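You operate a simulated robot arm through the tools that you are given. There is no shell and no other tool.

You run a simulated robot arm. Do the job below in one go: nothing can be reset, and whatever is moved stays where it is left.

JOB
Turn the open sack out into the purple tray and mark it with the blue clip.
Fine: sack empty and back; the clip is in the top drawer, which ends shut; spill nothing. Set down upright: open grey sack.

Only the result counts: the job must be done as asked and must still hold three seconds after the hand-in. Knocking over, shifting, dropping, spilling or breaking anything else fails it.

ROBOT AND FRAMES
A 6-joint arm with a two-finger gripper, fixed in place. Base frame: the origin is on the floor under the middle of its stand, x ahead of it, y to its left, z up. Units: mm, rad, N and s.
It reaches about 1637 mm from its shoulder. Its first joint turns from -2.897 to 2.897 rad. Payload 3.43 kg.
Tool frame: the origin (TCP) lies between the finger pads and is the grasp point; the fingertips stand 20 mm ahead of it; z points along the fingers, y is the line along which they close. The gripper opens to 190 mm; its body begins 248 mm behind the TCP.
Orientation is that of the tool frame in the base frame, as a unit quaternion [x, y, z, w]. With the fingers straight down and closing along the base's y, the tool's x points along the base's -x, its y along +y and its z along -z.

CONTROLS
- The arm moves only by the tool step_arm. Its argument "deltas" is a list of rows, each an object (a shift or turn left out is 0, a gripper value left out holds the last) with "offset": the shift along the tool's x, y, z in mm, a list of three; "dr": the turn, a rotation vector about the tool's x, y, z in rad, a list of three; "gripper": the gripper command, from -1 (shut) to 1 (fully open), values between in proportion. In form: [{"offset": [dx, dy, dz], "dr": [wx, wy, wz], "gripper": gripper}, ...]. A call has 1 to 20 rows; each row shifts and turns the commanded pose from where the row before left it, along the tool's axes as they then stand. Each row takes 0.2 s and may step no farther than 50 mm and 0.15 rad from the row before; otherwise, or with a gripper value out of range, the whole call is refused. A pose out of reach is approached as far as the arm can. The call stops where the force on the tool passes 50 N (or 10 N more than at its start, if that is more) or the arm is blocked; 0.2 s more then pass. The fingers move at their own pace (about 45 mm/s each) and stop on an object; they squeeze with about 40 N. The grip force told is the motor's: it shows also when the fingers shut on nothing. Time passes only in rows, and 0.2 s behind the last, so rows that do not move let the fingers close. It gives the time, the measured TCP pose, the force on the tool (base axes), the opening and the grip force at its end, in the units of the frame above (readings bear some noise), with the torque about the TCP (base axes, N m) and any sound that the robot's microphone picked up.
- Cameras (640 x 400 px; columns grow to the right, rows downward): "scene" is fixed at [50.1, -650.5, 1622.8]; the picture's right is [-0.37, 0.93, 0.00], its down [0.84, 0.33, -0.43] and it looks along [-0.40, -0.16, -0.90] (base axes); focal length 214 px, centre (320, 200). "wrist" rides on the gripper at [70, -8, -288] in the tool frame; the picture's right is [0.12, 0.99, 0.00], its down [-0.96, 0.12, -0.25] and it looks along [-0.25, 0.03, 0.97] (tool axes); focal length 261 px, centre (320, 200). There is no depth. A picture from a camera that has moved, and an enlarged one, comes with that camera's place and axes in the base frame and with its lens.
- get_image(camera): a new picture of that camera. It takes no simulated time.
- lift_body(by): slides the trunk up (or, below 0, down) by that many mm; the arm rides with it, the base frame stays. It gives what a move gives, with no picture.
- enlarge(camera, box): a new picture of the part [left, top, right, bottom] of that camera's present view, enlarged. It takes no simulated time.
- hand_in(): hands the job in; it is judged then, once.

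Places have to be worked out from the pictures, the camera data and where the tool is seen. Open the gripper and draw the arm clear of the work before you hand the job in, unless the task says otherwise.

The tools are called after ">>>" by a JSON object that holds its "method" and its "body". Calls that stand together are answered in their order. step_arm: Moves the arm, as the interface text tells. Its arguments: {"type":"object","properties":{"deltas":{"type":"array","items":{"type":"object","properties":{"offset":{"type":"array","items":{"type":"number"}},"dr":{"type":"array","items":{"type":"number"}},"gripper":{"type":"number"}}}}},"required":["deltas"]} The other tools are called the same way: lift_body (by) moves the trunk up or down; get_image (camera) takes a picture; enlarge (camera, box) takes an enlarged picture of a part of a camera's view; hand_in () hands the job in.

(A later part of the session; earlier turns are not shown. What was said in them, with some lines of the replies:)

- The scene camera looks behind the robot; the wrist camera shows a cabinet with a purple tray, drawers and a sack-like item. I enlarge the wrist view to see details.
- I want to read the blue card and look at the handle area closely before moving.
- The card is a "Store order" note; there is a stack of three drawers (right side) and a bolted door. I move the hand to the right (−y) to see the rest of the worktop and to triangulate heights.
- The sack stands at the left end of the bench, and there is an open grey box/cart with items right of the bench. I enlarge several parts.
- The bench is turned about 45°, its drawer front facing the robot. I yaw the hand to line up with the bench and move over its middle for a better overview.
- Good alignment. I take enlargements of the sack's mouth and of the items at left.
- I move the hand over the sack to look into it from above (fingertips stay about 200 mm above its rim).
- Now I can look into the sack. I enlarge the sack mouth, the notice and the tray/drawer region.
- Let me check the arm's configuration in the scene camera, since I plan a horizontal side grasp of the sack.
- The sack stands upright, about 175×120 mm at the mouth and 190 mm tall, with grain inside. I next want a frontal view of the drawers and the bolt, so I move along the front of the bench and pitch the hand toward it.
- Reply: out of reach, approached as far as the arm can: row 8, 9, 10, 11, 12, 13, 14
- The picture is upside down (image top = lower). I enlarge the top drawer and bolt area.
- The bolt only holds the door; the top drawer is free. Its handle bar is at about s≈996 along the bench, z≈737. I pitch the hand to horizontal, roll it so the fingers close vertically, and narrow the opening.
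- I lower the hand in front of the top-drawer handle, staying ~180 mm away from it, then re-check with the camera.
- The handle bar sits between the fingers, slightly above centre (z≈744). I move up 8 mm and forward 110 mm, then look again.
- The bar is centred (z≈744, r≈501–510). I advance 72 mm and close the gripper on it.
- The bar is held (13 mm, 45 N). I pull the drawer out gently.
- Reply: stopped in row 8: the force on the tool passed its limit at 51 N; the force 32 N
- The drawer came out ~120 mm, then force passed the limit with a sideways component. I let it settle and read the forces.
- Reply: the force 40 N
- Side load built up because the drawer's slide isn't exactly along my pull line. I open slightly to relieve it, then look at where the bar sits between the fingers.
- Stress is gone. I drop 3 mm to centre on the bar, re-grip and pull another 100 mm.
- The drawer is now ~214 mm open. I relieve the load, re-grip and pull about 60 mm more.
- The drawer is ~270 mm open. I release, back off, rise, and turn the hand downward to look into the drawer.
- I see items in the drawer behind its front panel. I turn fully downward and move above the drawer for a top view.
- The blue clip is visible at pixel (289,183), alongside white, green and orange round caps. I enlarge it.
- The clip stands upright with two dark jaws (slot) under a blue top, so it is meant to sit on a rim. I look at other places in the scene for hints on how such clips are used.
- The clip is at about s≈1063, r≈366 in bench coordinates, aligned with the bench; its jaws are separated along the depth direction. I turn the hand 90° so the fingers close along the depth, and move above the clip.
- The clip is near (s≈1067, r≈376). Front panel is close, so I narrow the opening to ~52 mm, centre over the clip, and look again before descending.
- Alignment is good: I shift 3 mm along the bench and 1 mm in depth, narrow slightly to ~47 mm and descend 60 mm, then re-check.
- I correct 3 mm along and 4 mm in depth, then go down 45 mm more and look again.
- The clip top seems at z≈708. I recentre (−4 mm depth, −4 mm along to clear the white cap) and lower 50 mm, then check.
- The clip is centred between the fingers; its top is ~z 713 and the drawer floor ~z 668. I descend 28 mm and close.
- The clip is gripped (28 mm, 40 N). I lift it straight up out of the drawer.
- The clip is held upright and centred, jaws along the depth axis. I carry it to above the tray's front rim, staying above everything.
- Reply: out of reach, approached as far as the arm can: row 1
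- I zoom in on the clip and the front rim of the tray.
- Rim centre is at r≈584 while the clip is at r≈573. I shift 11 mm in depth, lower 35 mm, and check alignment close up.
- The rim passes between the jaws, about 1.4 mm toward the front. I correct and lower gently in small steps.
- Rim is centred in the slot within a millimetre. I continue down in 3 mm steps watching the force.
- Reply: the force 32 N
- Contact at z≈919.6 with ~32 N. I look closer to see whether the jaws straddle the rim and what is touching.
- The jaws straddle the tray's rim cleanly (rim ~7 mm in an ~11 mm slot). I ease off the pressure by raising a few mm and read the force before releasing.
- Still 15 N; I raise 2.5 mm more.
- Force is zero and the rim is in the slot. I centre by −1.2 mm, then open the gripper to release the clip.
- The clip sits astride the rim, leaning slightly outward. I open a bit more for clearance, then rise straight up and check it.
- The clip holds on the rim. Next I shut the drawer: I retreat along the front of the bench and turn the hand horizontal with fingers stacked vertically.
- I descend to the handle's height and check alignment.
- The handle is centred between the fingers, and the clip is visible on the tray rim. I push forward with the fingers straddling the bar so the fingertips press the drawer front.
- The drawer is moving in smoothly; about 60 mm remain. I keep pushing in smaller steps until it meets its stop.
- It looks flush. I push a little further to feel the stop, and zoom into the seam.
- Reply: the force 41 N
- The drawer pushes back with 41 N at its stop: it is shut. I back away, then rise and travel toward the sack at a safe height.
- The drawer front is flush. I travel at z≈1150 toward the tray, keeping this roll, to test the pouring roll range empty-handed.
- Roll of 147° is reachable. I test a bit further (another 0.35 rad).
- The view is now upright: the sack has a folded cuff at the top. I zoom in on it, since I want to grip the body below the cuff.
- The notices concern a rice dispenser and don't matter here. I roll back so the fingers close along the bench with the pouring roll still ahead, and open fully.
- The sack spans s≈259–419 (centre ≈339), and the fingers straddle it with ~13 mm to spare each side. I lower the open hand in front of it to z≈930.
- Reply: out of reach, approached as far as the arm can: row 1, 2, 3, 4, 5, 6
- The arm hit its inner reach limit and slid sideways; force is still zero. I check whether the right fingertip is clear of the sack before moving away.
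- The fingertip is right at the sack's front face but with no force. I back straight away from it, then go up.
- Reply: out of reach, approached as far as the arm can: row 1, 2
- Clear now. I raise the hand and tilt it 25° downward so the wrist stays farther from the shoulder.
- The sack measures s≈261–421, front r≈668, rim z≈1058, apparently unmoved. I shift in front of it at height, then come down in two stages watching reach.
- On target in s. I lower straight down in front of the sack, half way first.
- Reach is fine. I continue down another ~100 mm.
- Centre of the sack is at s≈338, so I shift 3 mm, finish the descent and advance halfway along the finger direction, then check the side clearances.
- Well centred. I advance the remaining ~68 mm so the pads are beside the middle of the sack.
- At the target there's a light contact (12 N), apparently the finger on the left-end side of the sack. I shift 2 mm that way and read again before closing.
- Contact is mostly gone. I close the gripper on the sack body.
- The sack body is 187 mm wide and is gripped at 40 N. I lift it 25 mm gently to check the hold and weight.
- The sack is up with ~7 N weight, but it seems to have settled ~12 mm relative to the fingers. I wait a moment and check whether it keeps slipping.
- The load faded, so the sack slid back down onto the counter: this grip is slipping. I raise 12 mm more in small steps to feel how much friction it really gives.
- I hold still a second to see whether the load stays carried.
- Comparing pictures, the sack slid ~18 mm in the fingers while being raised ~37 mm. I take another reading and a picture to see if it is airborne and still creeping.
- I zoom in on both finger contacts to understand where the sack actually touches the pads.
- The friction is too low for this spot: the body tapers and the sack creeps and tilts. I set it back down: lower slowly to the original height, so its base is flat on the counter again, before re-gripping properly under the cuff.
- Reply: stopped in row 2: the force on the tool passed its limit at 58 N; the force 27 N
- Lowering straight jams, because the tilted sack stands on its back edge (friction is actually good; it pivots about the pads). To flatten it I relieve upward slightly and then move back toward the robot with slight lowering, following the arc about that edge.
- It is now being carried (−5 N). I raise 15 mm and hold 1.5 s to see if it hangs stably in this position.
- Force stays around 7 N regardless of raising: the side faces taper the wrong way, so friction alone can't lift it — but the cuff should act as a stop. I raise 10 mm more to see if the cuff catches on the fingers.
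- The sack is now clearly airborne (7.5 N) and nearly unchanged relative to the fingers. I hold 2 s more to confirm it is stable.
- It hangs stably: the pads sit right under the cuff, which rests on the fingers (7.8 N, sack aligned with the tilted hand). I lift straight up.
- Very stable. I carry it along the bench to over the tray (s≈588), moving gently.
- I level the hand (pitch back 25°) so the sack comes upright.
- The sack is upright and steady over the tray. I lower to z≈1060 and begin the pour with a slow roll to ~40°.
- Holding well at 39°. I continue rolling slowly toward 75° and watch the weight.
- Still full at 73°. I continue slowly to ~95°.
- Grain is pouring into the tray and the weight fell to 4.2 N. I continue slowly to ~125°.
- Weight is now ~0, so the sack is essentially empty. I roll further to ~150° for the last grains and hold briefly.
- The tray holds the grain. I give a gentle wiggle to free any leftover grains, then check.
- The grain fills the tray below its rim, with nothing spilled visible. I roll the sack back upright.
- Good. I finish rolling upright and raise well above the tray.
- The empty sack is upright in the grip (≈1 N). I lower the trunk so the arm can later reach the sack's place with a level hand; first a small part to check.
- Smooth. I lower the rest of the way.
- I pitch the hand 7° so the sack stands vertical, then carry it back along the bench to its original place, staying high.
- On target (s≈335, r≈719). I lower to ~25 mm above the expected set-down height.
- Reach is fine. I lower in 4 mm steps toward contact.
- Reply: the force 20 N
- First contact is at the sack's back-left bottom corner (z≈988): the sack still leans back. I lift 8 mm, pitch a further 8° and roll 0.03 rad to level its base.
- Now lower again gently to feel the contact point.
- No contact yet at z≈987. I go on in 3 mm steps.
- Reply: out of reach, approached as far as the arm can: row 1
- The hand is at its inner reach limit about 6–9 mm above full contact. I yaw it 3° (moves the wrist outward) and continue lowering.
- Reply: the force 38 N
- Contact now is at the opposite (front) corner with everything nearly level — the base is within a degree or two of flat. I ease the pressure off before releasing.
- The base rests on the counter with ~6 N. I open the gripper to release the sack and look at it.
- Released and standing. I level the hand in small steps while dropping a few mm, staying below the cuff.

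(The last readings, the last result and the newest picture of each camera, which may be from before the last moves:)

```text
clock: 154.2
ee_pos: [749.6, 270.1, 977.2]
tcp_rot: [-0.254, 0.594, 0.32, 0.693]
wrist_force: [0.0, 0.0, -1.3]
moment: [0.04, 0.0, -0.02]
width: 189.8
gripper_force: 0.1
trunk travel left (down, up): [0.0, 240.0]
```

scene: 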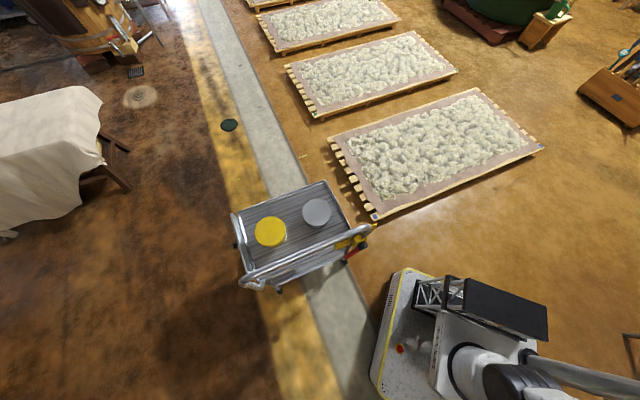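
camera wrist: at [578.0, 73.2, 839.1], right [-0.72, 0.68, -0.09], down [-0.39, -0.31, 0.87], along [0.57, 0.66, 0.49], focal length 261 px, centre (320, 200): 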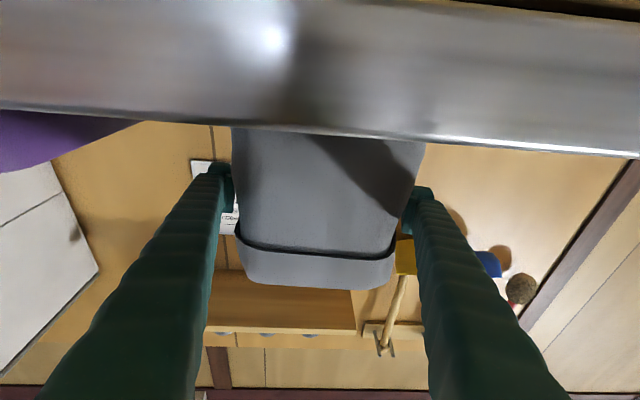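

No contact. I continue levelling.

>>> {"method": "step_arm", "body": {"deltas": [{"offset": [3, 0, -0.4], "dr": [0, 0.055, 0]}, {"offset": [3, 0, -0.3], "dr": [0, 0.055, 0]}, {"offset": [3, 0, 0], "dr": [0, 0.055, 0]}, {"offset": [0, 0, 0]}]}}

>>> {"method": "get_image", "body": {"camera": "wrist"}}

```text
clock: 155.2
ee_pos: [749.5, 270.1, 966.9]
tcp_rot: [-0.281, 0.649, 0.299, 0.641]
wrist_force: [0.4, -0.7, 1.3]
moment: [-0.01, 0.01, 0.02]
width: 190.3
gripper_force: 0.2
trunk travel left (down, up): [0.0, 240.0]
```

```text
taken
camera wrist: at [560.7, 51.2, 896.9], right [-0.74, 0.66, -0.09], down [-0.23, -0.13, 0.96], along [0.63, 0.74, 0.25], focal length 261 px, centre (320, 200)
```

wrist: 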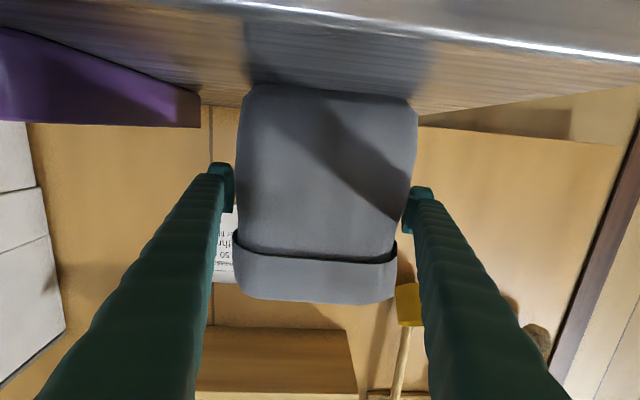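

The sack stands upright on the counter and nothing touches. I withdraw straight back along the fingers.

>>> {"method": "step_arm", "body": {"deltas": [{"offset": [0, 0, -10]}, {"offset": [0, 0, -15]}, {"offset": [0, 0, -20]}, {"offset": [0, 0, 0]}]}}

```text
clock: 156.2
ee_pos: [718.7, 236.4, 967.0]
tcp_rot: [-0.28, 0.649, 0.299, 0.641]
wrist_force: [0.2, -0.3, -0.9]
moment: [-0.01, -0.03, 0.0]
width: 189.8
gripper_force: 0.0
trunk travel left (down, up): [0.0, 240.0]
```

>>> {"method": "step_arm", "body": {"deltas": [{"offset": [0, 0, -20]}, {"offset": [0, 0, -20]}, {"offset": [0, 0, -20]}, {"offset": [0, 0, 0]}]}}

>>> {"method": "get_image", "body": {"camera": "wrist"}}

```text
clock: 157.2
ee_pos: [678.3, 191.8, 968.9]
tcp_rot: [-0.281, 0.648, 0.298, 0.641]
wrist_force: [-0.4, 0.4, 0.1]
moment: [0.03, 0.0, 0.04]
width: 190.4
gripper_force: 0.1
trunk travel left (down, up): [0.0, 240.0]
```

```text
taken
camera wrist: at [490.8, -27.6, 898.9], right [-0.74, 0.66, -0.09], down [-0.23, -0.13, 0.96], along [0.63, 0.74, 0.25], focal length 261 px, centre (320, 200)
```

wrist: 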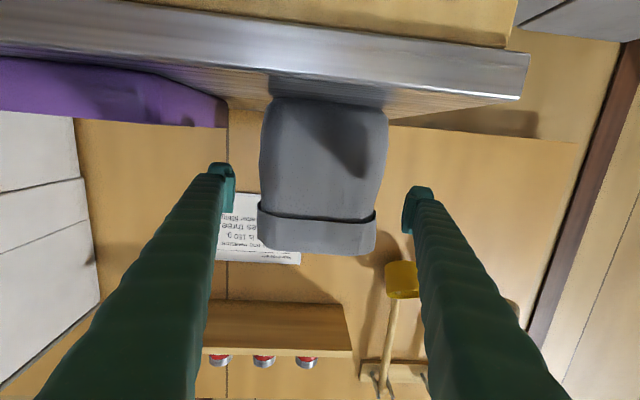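

Clear of the sack, which stands upright. I back off a little more, rise, and then turn the hand down for a top view to compare with the original position.

>>> {"method": "step_arm", "body": {"deltas": [{"offset": [0, 0, -12]}, {"offset": [-40, 0, 0]}, {"offset": [-45, 0, 0]}, {"offset": [-45, 0, 0]}, {"offset": [-45, 0, 0]}, {"offset": [-45, 0, 0]}, {"offset": [-40, 0, 0]}, {"offset": [0, 0, 0]}]}}

```text
clock: 159.0
ee_pos: [674.1, 177.5, 1227.0]
tcp_rot: [-0.28, 0.649, 0.299, 0.641]
wrist_force: [-0.3, 0.6, -1.1]
moment: [0.02, 0.0, -0.02]
width: 189.7
gripper_force: 0.0
trunk travel left (down, up): [0.0, 240.0]
```

I turn the hand to point down, then raise the trunk back.

>>> {"method": "step_arm", "body": {"deltas": [{"dr": [0, 0.15, 0]}, {"dr": [0, 0.15, 0]}, {"dr": [0, 0.15, 0]}, {"dr": [0, 0.15, 0]}, {"dr": [0, 0.15, 0]}, {"dr": [0, 0.15, 0]}, {"dr": [0, 0.15, 0]}, {"dr": [0, 0.15, 0]}, {"dr": [0, 0.15, 0]}, {"dr": [0, 0.15, 0]}, {"dr": [0, 0.07, 0]}, {"offset": [0, 0, 0]}]}}

>>> {"method": "get_image", "body": {"camera": "wrist"}}

```text
clock: 161.6
ee_pos: [658.1, 175.4, 1157.2]
tcp_rot: [-0.409, 0.913, 0.012, 0.002]
wrist_force: [0.4, -0.2, -0.9]
moment: [-0.01, -0.01, -0.01]
width: 190.0
gripper_force: 0.0
out of reach, approached as far as the arm can: row 10, 11
trunk travel left (down, up): [0.0, 240.0]
```

```text
taken
camera wrist: at [618.2, 110.7, 1444.4], right [-0.82, 0.57, 0.02], down [0.55, 0.79, 0.26], along [0.14, 0.23, -0.96], focal length 261 px, centre (320, 200)
```

wrist: 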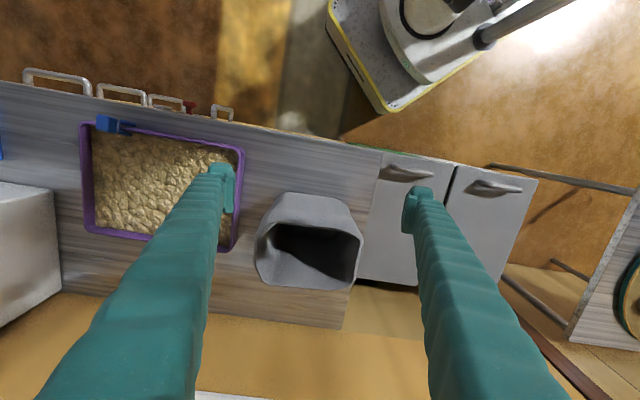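

Great overview: grain in the tray, clip on the rim, sack empty and upright. I raise the trunk back and take the comparison view from the earlier spot.

>>> {"method": "lift_body", "body": {"by": 175}}

>>> {"method": "get_image", "body": {"camera": "wrist"}}

```text
clock: 163.6
ee_pos: [657.0, 175.2, 1331.9]
tcp_rot: [-0.41, 0.912, 0.012, 0.002]
wrist_force: [-0.2, 0.5, 0.1]
moment: [-0.02, 0.02, 0.02]
width: 190.0
gripper_force: 0.1
trunk travel left (down, up): [-175.0, 65.0]
```

```text
taken
camera wrist: at [618.1, 110.6, 1619.4], right [-0.82, 0.57, 0.02], down [0.55, 0.79, 0.26], along [0.14, 0.23, -0.96], focal length 261 px, centre (320, 200)
```

wrist: 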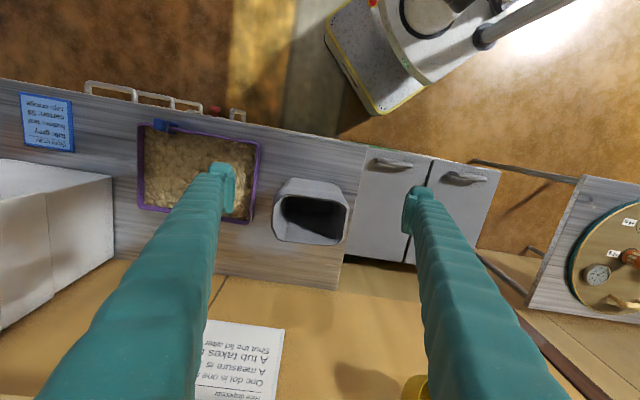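

I correct yaw and move to the same pose as the earlier top view for a direct comparison of the sack's place.

>>> {"method": "step_arm", "body": {"deltas": [{"dr": [0, 0, 0.059]}, {"dr": [0, 0.024, 0]}, {"offset": [-43, 5, 0]}, {"offset": [0, 0, 44]}, {"offset": [0, 0, 0]}]}}

>>> {"method": "get_image", "body": {"camera": "wrist"}}

>>> {"method": "enlarge", "body": {"camera": "wrist", "box": [255, 150, 385, 250]}}

```text
clock: 164.8
ee_pos: [677.8, 208.2, 1275.7]
tcp_rot: [-0.383, 0.924, 0.007, -0.009]
wrist_force: [-0.8, 0.4, 0.7]
moment: [0.03, 0.0, -0.03]
width: 190.0
gripper_force: 0.0
out of reach, approached as far as the arm can: row 2, 3
trunk travel left (down, up): [-175.0, 65.0]
```

```text
taken
camera wrist: at [638.7, 149.9, 1564.5], right [-0.79, 0.62, 0.02], down [0.6, 0.76, 0.24], along [0.13, 0.2, -0.97], focal length 261 px, centre (320, 200)
```

wrist: 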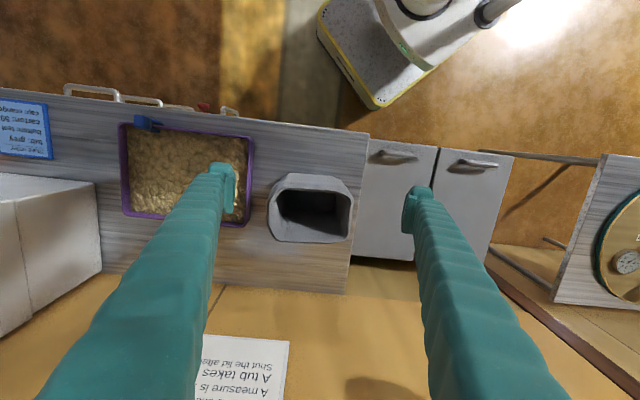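

```text
4.00 times, centred on (320, 200) of wrist
camera zoom: at [638.7, 149.9, 1564.5], right [-0.79, 0.62, 0.02], down [0.6, 0.76, 0.24], along [0.13, 0.2, -0.97], focal length 1043 px, centre (320, 200)
```

zoom: 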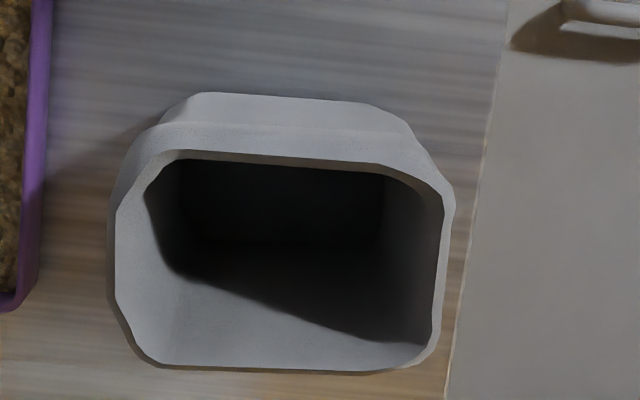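

The sack is empty and back within about a centimetre of its place. I check the clip, the tray surroundings and the drawer closely.

>>> {"method": "enlarge", "body": {"camera": "wrist", "box": [50, 70, 270, 240]}}

>>> {"method": "enlarge", "body": {"camera": "wrist", "box": [115, 100, 195, 150]}}

```text
2.35 times, centred on (160, 155) of wrist
camera zoom: at [638.7, 149.9, 1564.5], right [-0.79, 0.62, 0.02], down [0.6, 0.76, 0.24], along [0.13, 0.2, -0.97], focal length 613 px, centre (696, 306)
```

zoom: 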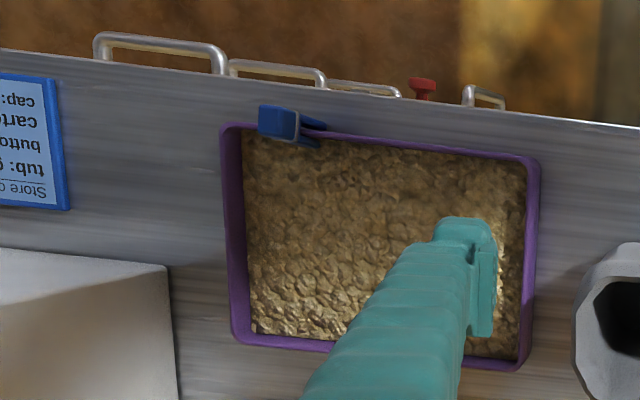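

```text
8.00 times, centred on (155, 125) of wrist
camera zoom: at [638.7, 149.9, 1564.5], right [-0.79, 0.62, 0.02], down [0.6, 0.76, 0.24], along [0.13, 0.2, -0.97], focal length 2085 px, centre (1640, 800)
```

zoom: 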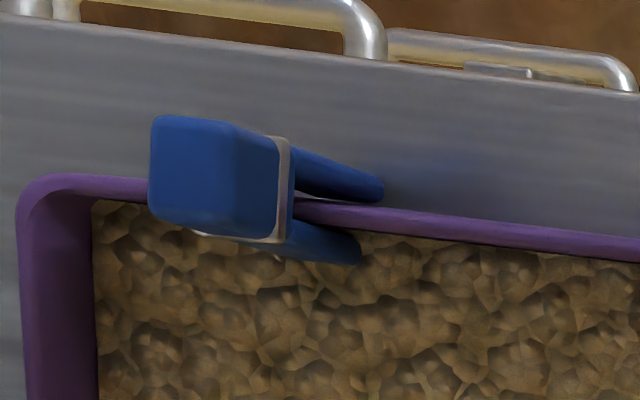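

The clip straddles the tray rim, the drawers' handles are all flush, and no grain lies outside the tray. I draw the open hand clear, back to about its starting pose.

>>> {"method": "step_arm", "body": {"deltas": [{"offset": [41, -20, 0]}, {"offset": [41, -20, 0]}, {"offset": [41, -20, 0]}, {"offset": [41, -20, 0]}, {"offset": [41, -20, 0]}, {"offset": [41, -20, 0]}, {"offset": [0, 0, 0]}]}}

>>> {"method": "get_image", "body": {"camera": "wrist"}}

>>> {"method": "enlarge", "body": {"camera": "wrist", "box": [150, 160, 500, 400]}}

```text
clock: 166.4
ee_pos: [591.4, -49.5, 1275.6]
tcp_rot: [-0.382, 0.924, 0.007, -0.009]
wrist_force: [-0.7, 0.9, 0.0]
moment: [0.0, -0.03, -0.03]
width: 190.0
gripper_force: 0.0
trunk travel left (down, up): [-175.0, 65.0]
```

```text
taken
camera wrist: at [552.1, -106.4, 1564.2], right [-0.79, 0.62, 0.02], down [0.6, 0.76, 0.24], along [0.13, 0.2, -0.97], focal length 261 px, centre (320, 200)
```

wrist: 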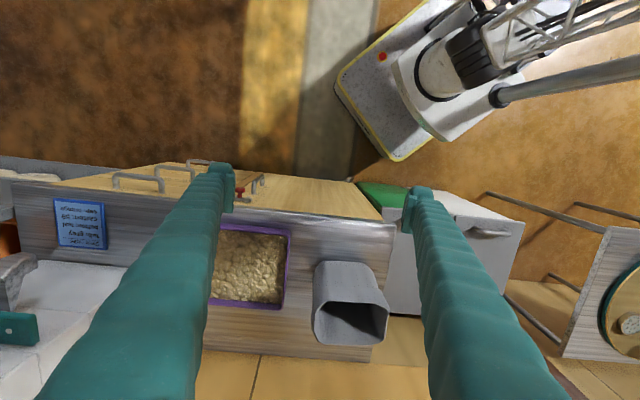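

```text
1.67 times, centred on (325, 280) of wrist
camera zoom: at [552.1, -106.4, 1564.2], right [-0.79, 0.62, 0.02], down [0.6, 0.76, 0.24], along [0.13, 0.2, -0.97], focal length 434 px, centre (312, 67)
```

zoom: 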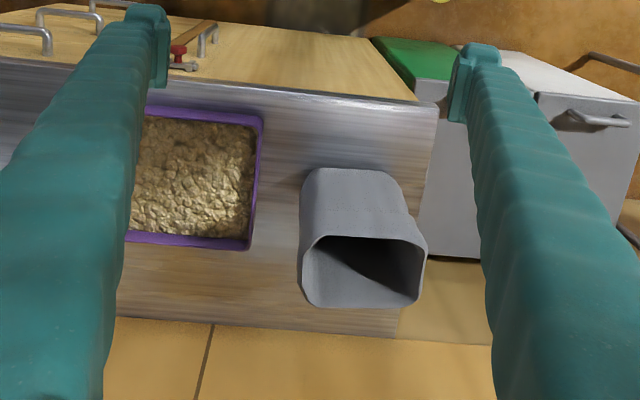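

Everything is in place: the grain is in the purple tray, the clip is on its rim, the drawer is shut, the empty sack is upright in its place, and the hand is open and clear. I hand in.

>>> {"method": "hand_in", "body": {}}

```text
The job is handed in.
```

I've handed the job in. The sack's grain is in the purple tray and the tray is marked with the blue clip. I haven't seen the verdict.

- **Grain:** The tray is filled to below its rim, and the last pictures show no grain outside it. The sack looked empty from above and its weight on the arm had dropped to about zero.
- **Clip:** "Mark it" could have meant the tray or the sack; I took it as the tray. The clip sits astride the tray's front rim, leaning slightly outward.
- **Drawer:** The top drawer is shut. I pushed it until it pushed back at its stop, and its handle lines up with the others.
- **Sack:** It stands upright within about a centimetre of where it was, turned by roughly 3°. On the first lift it slipped and tilted in the grip, so I carried it by its cuff instead.

The gripper is open and the arm is back near its starting pose.
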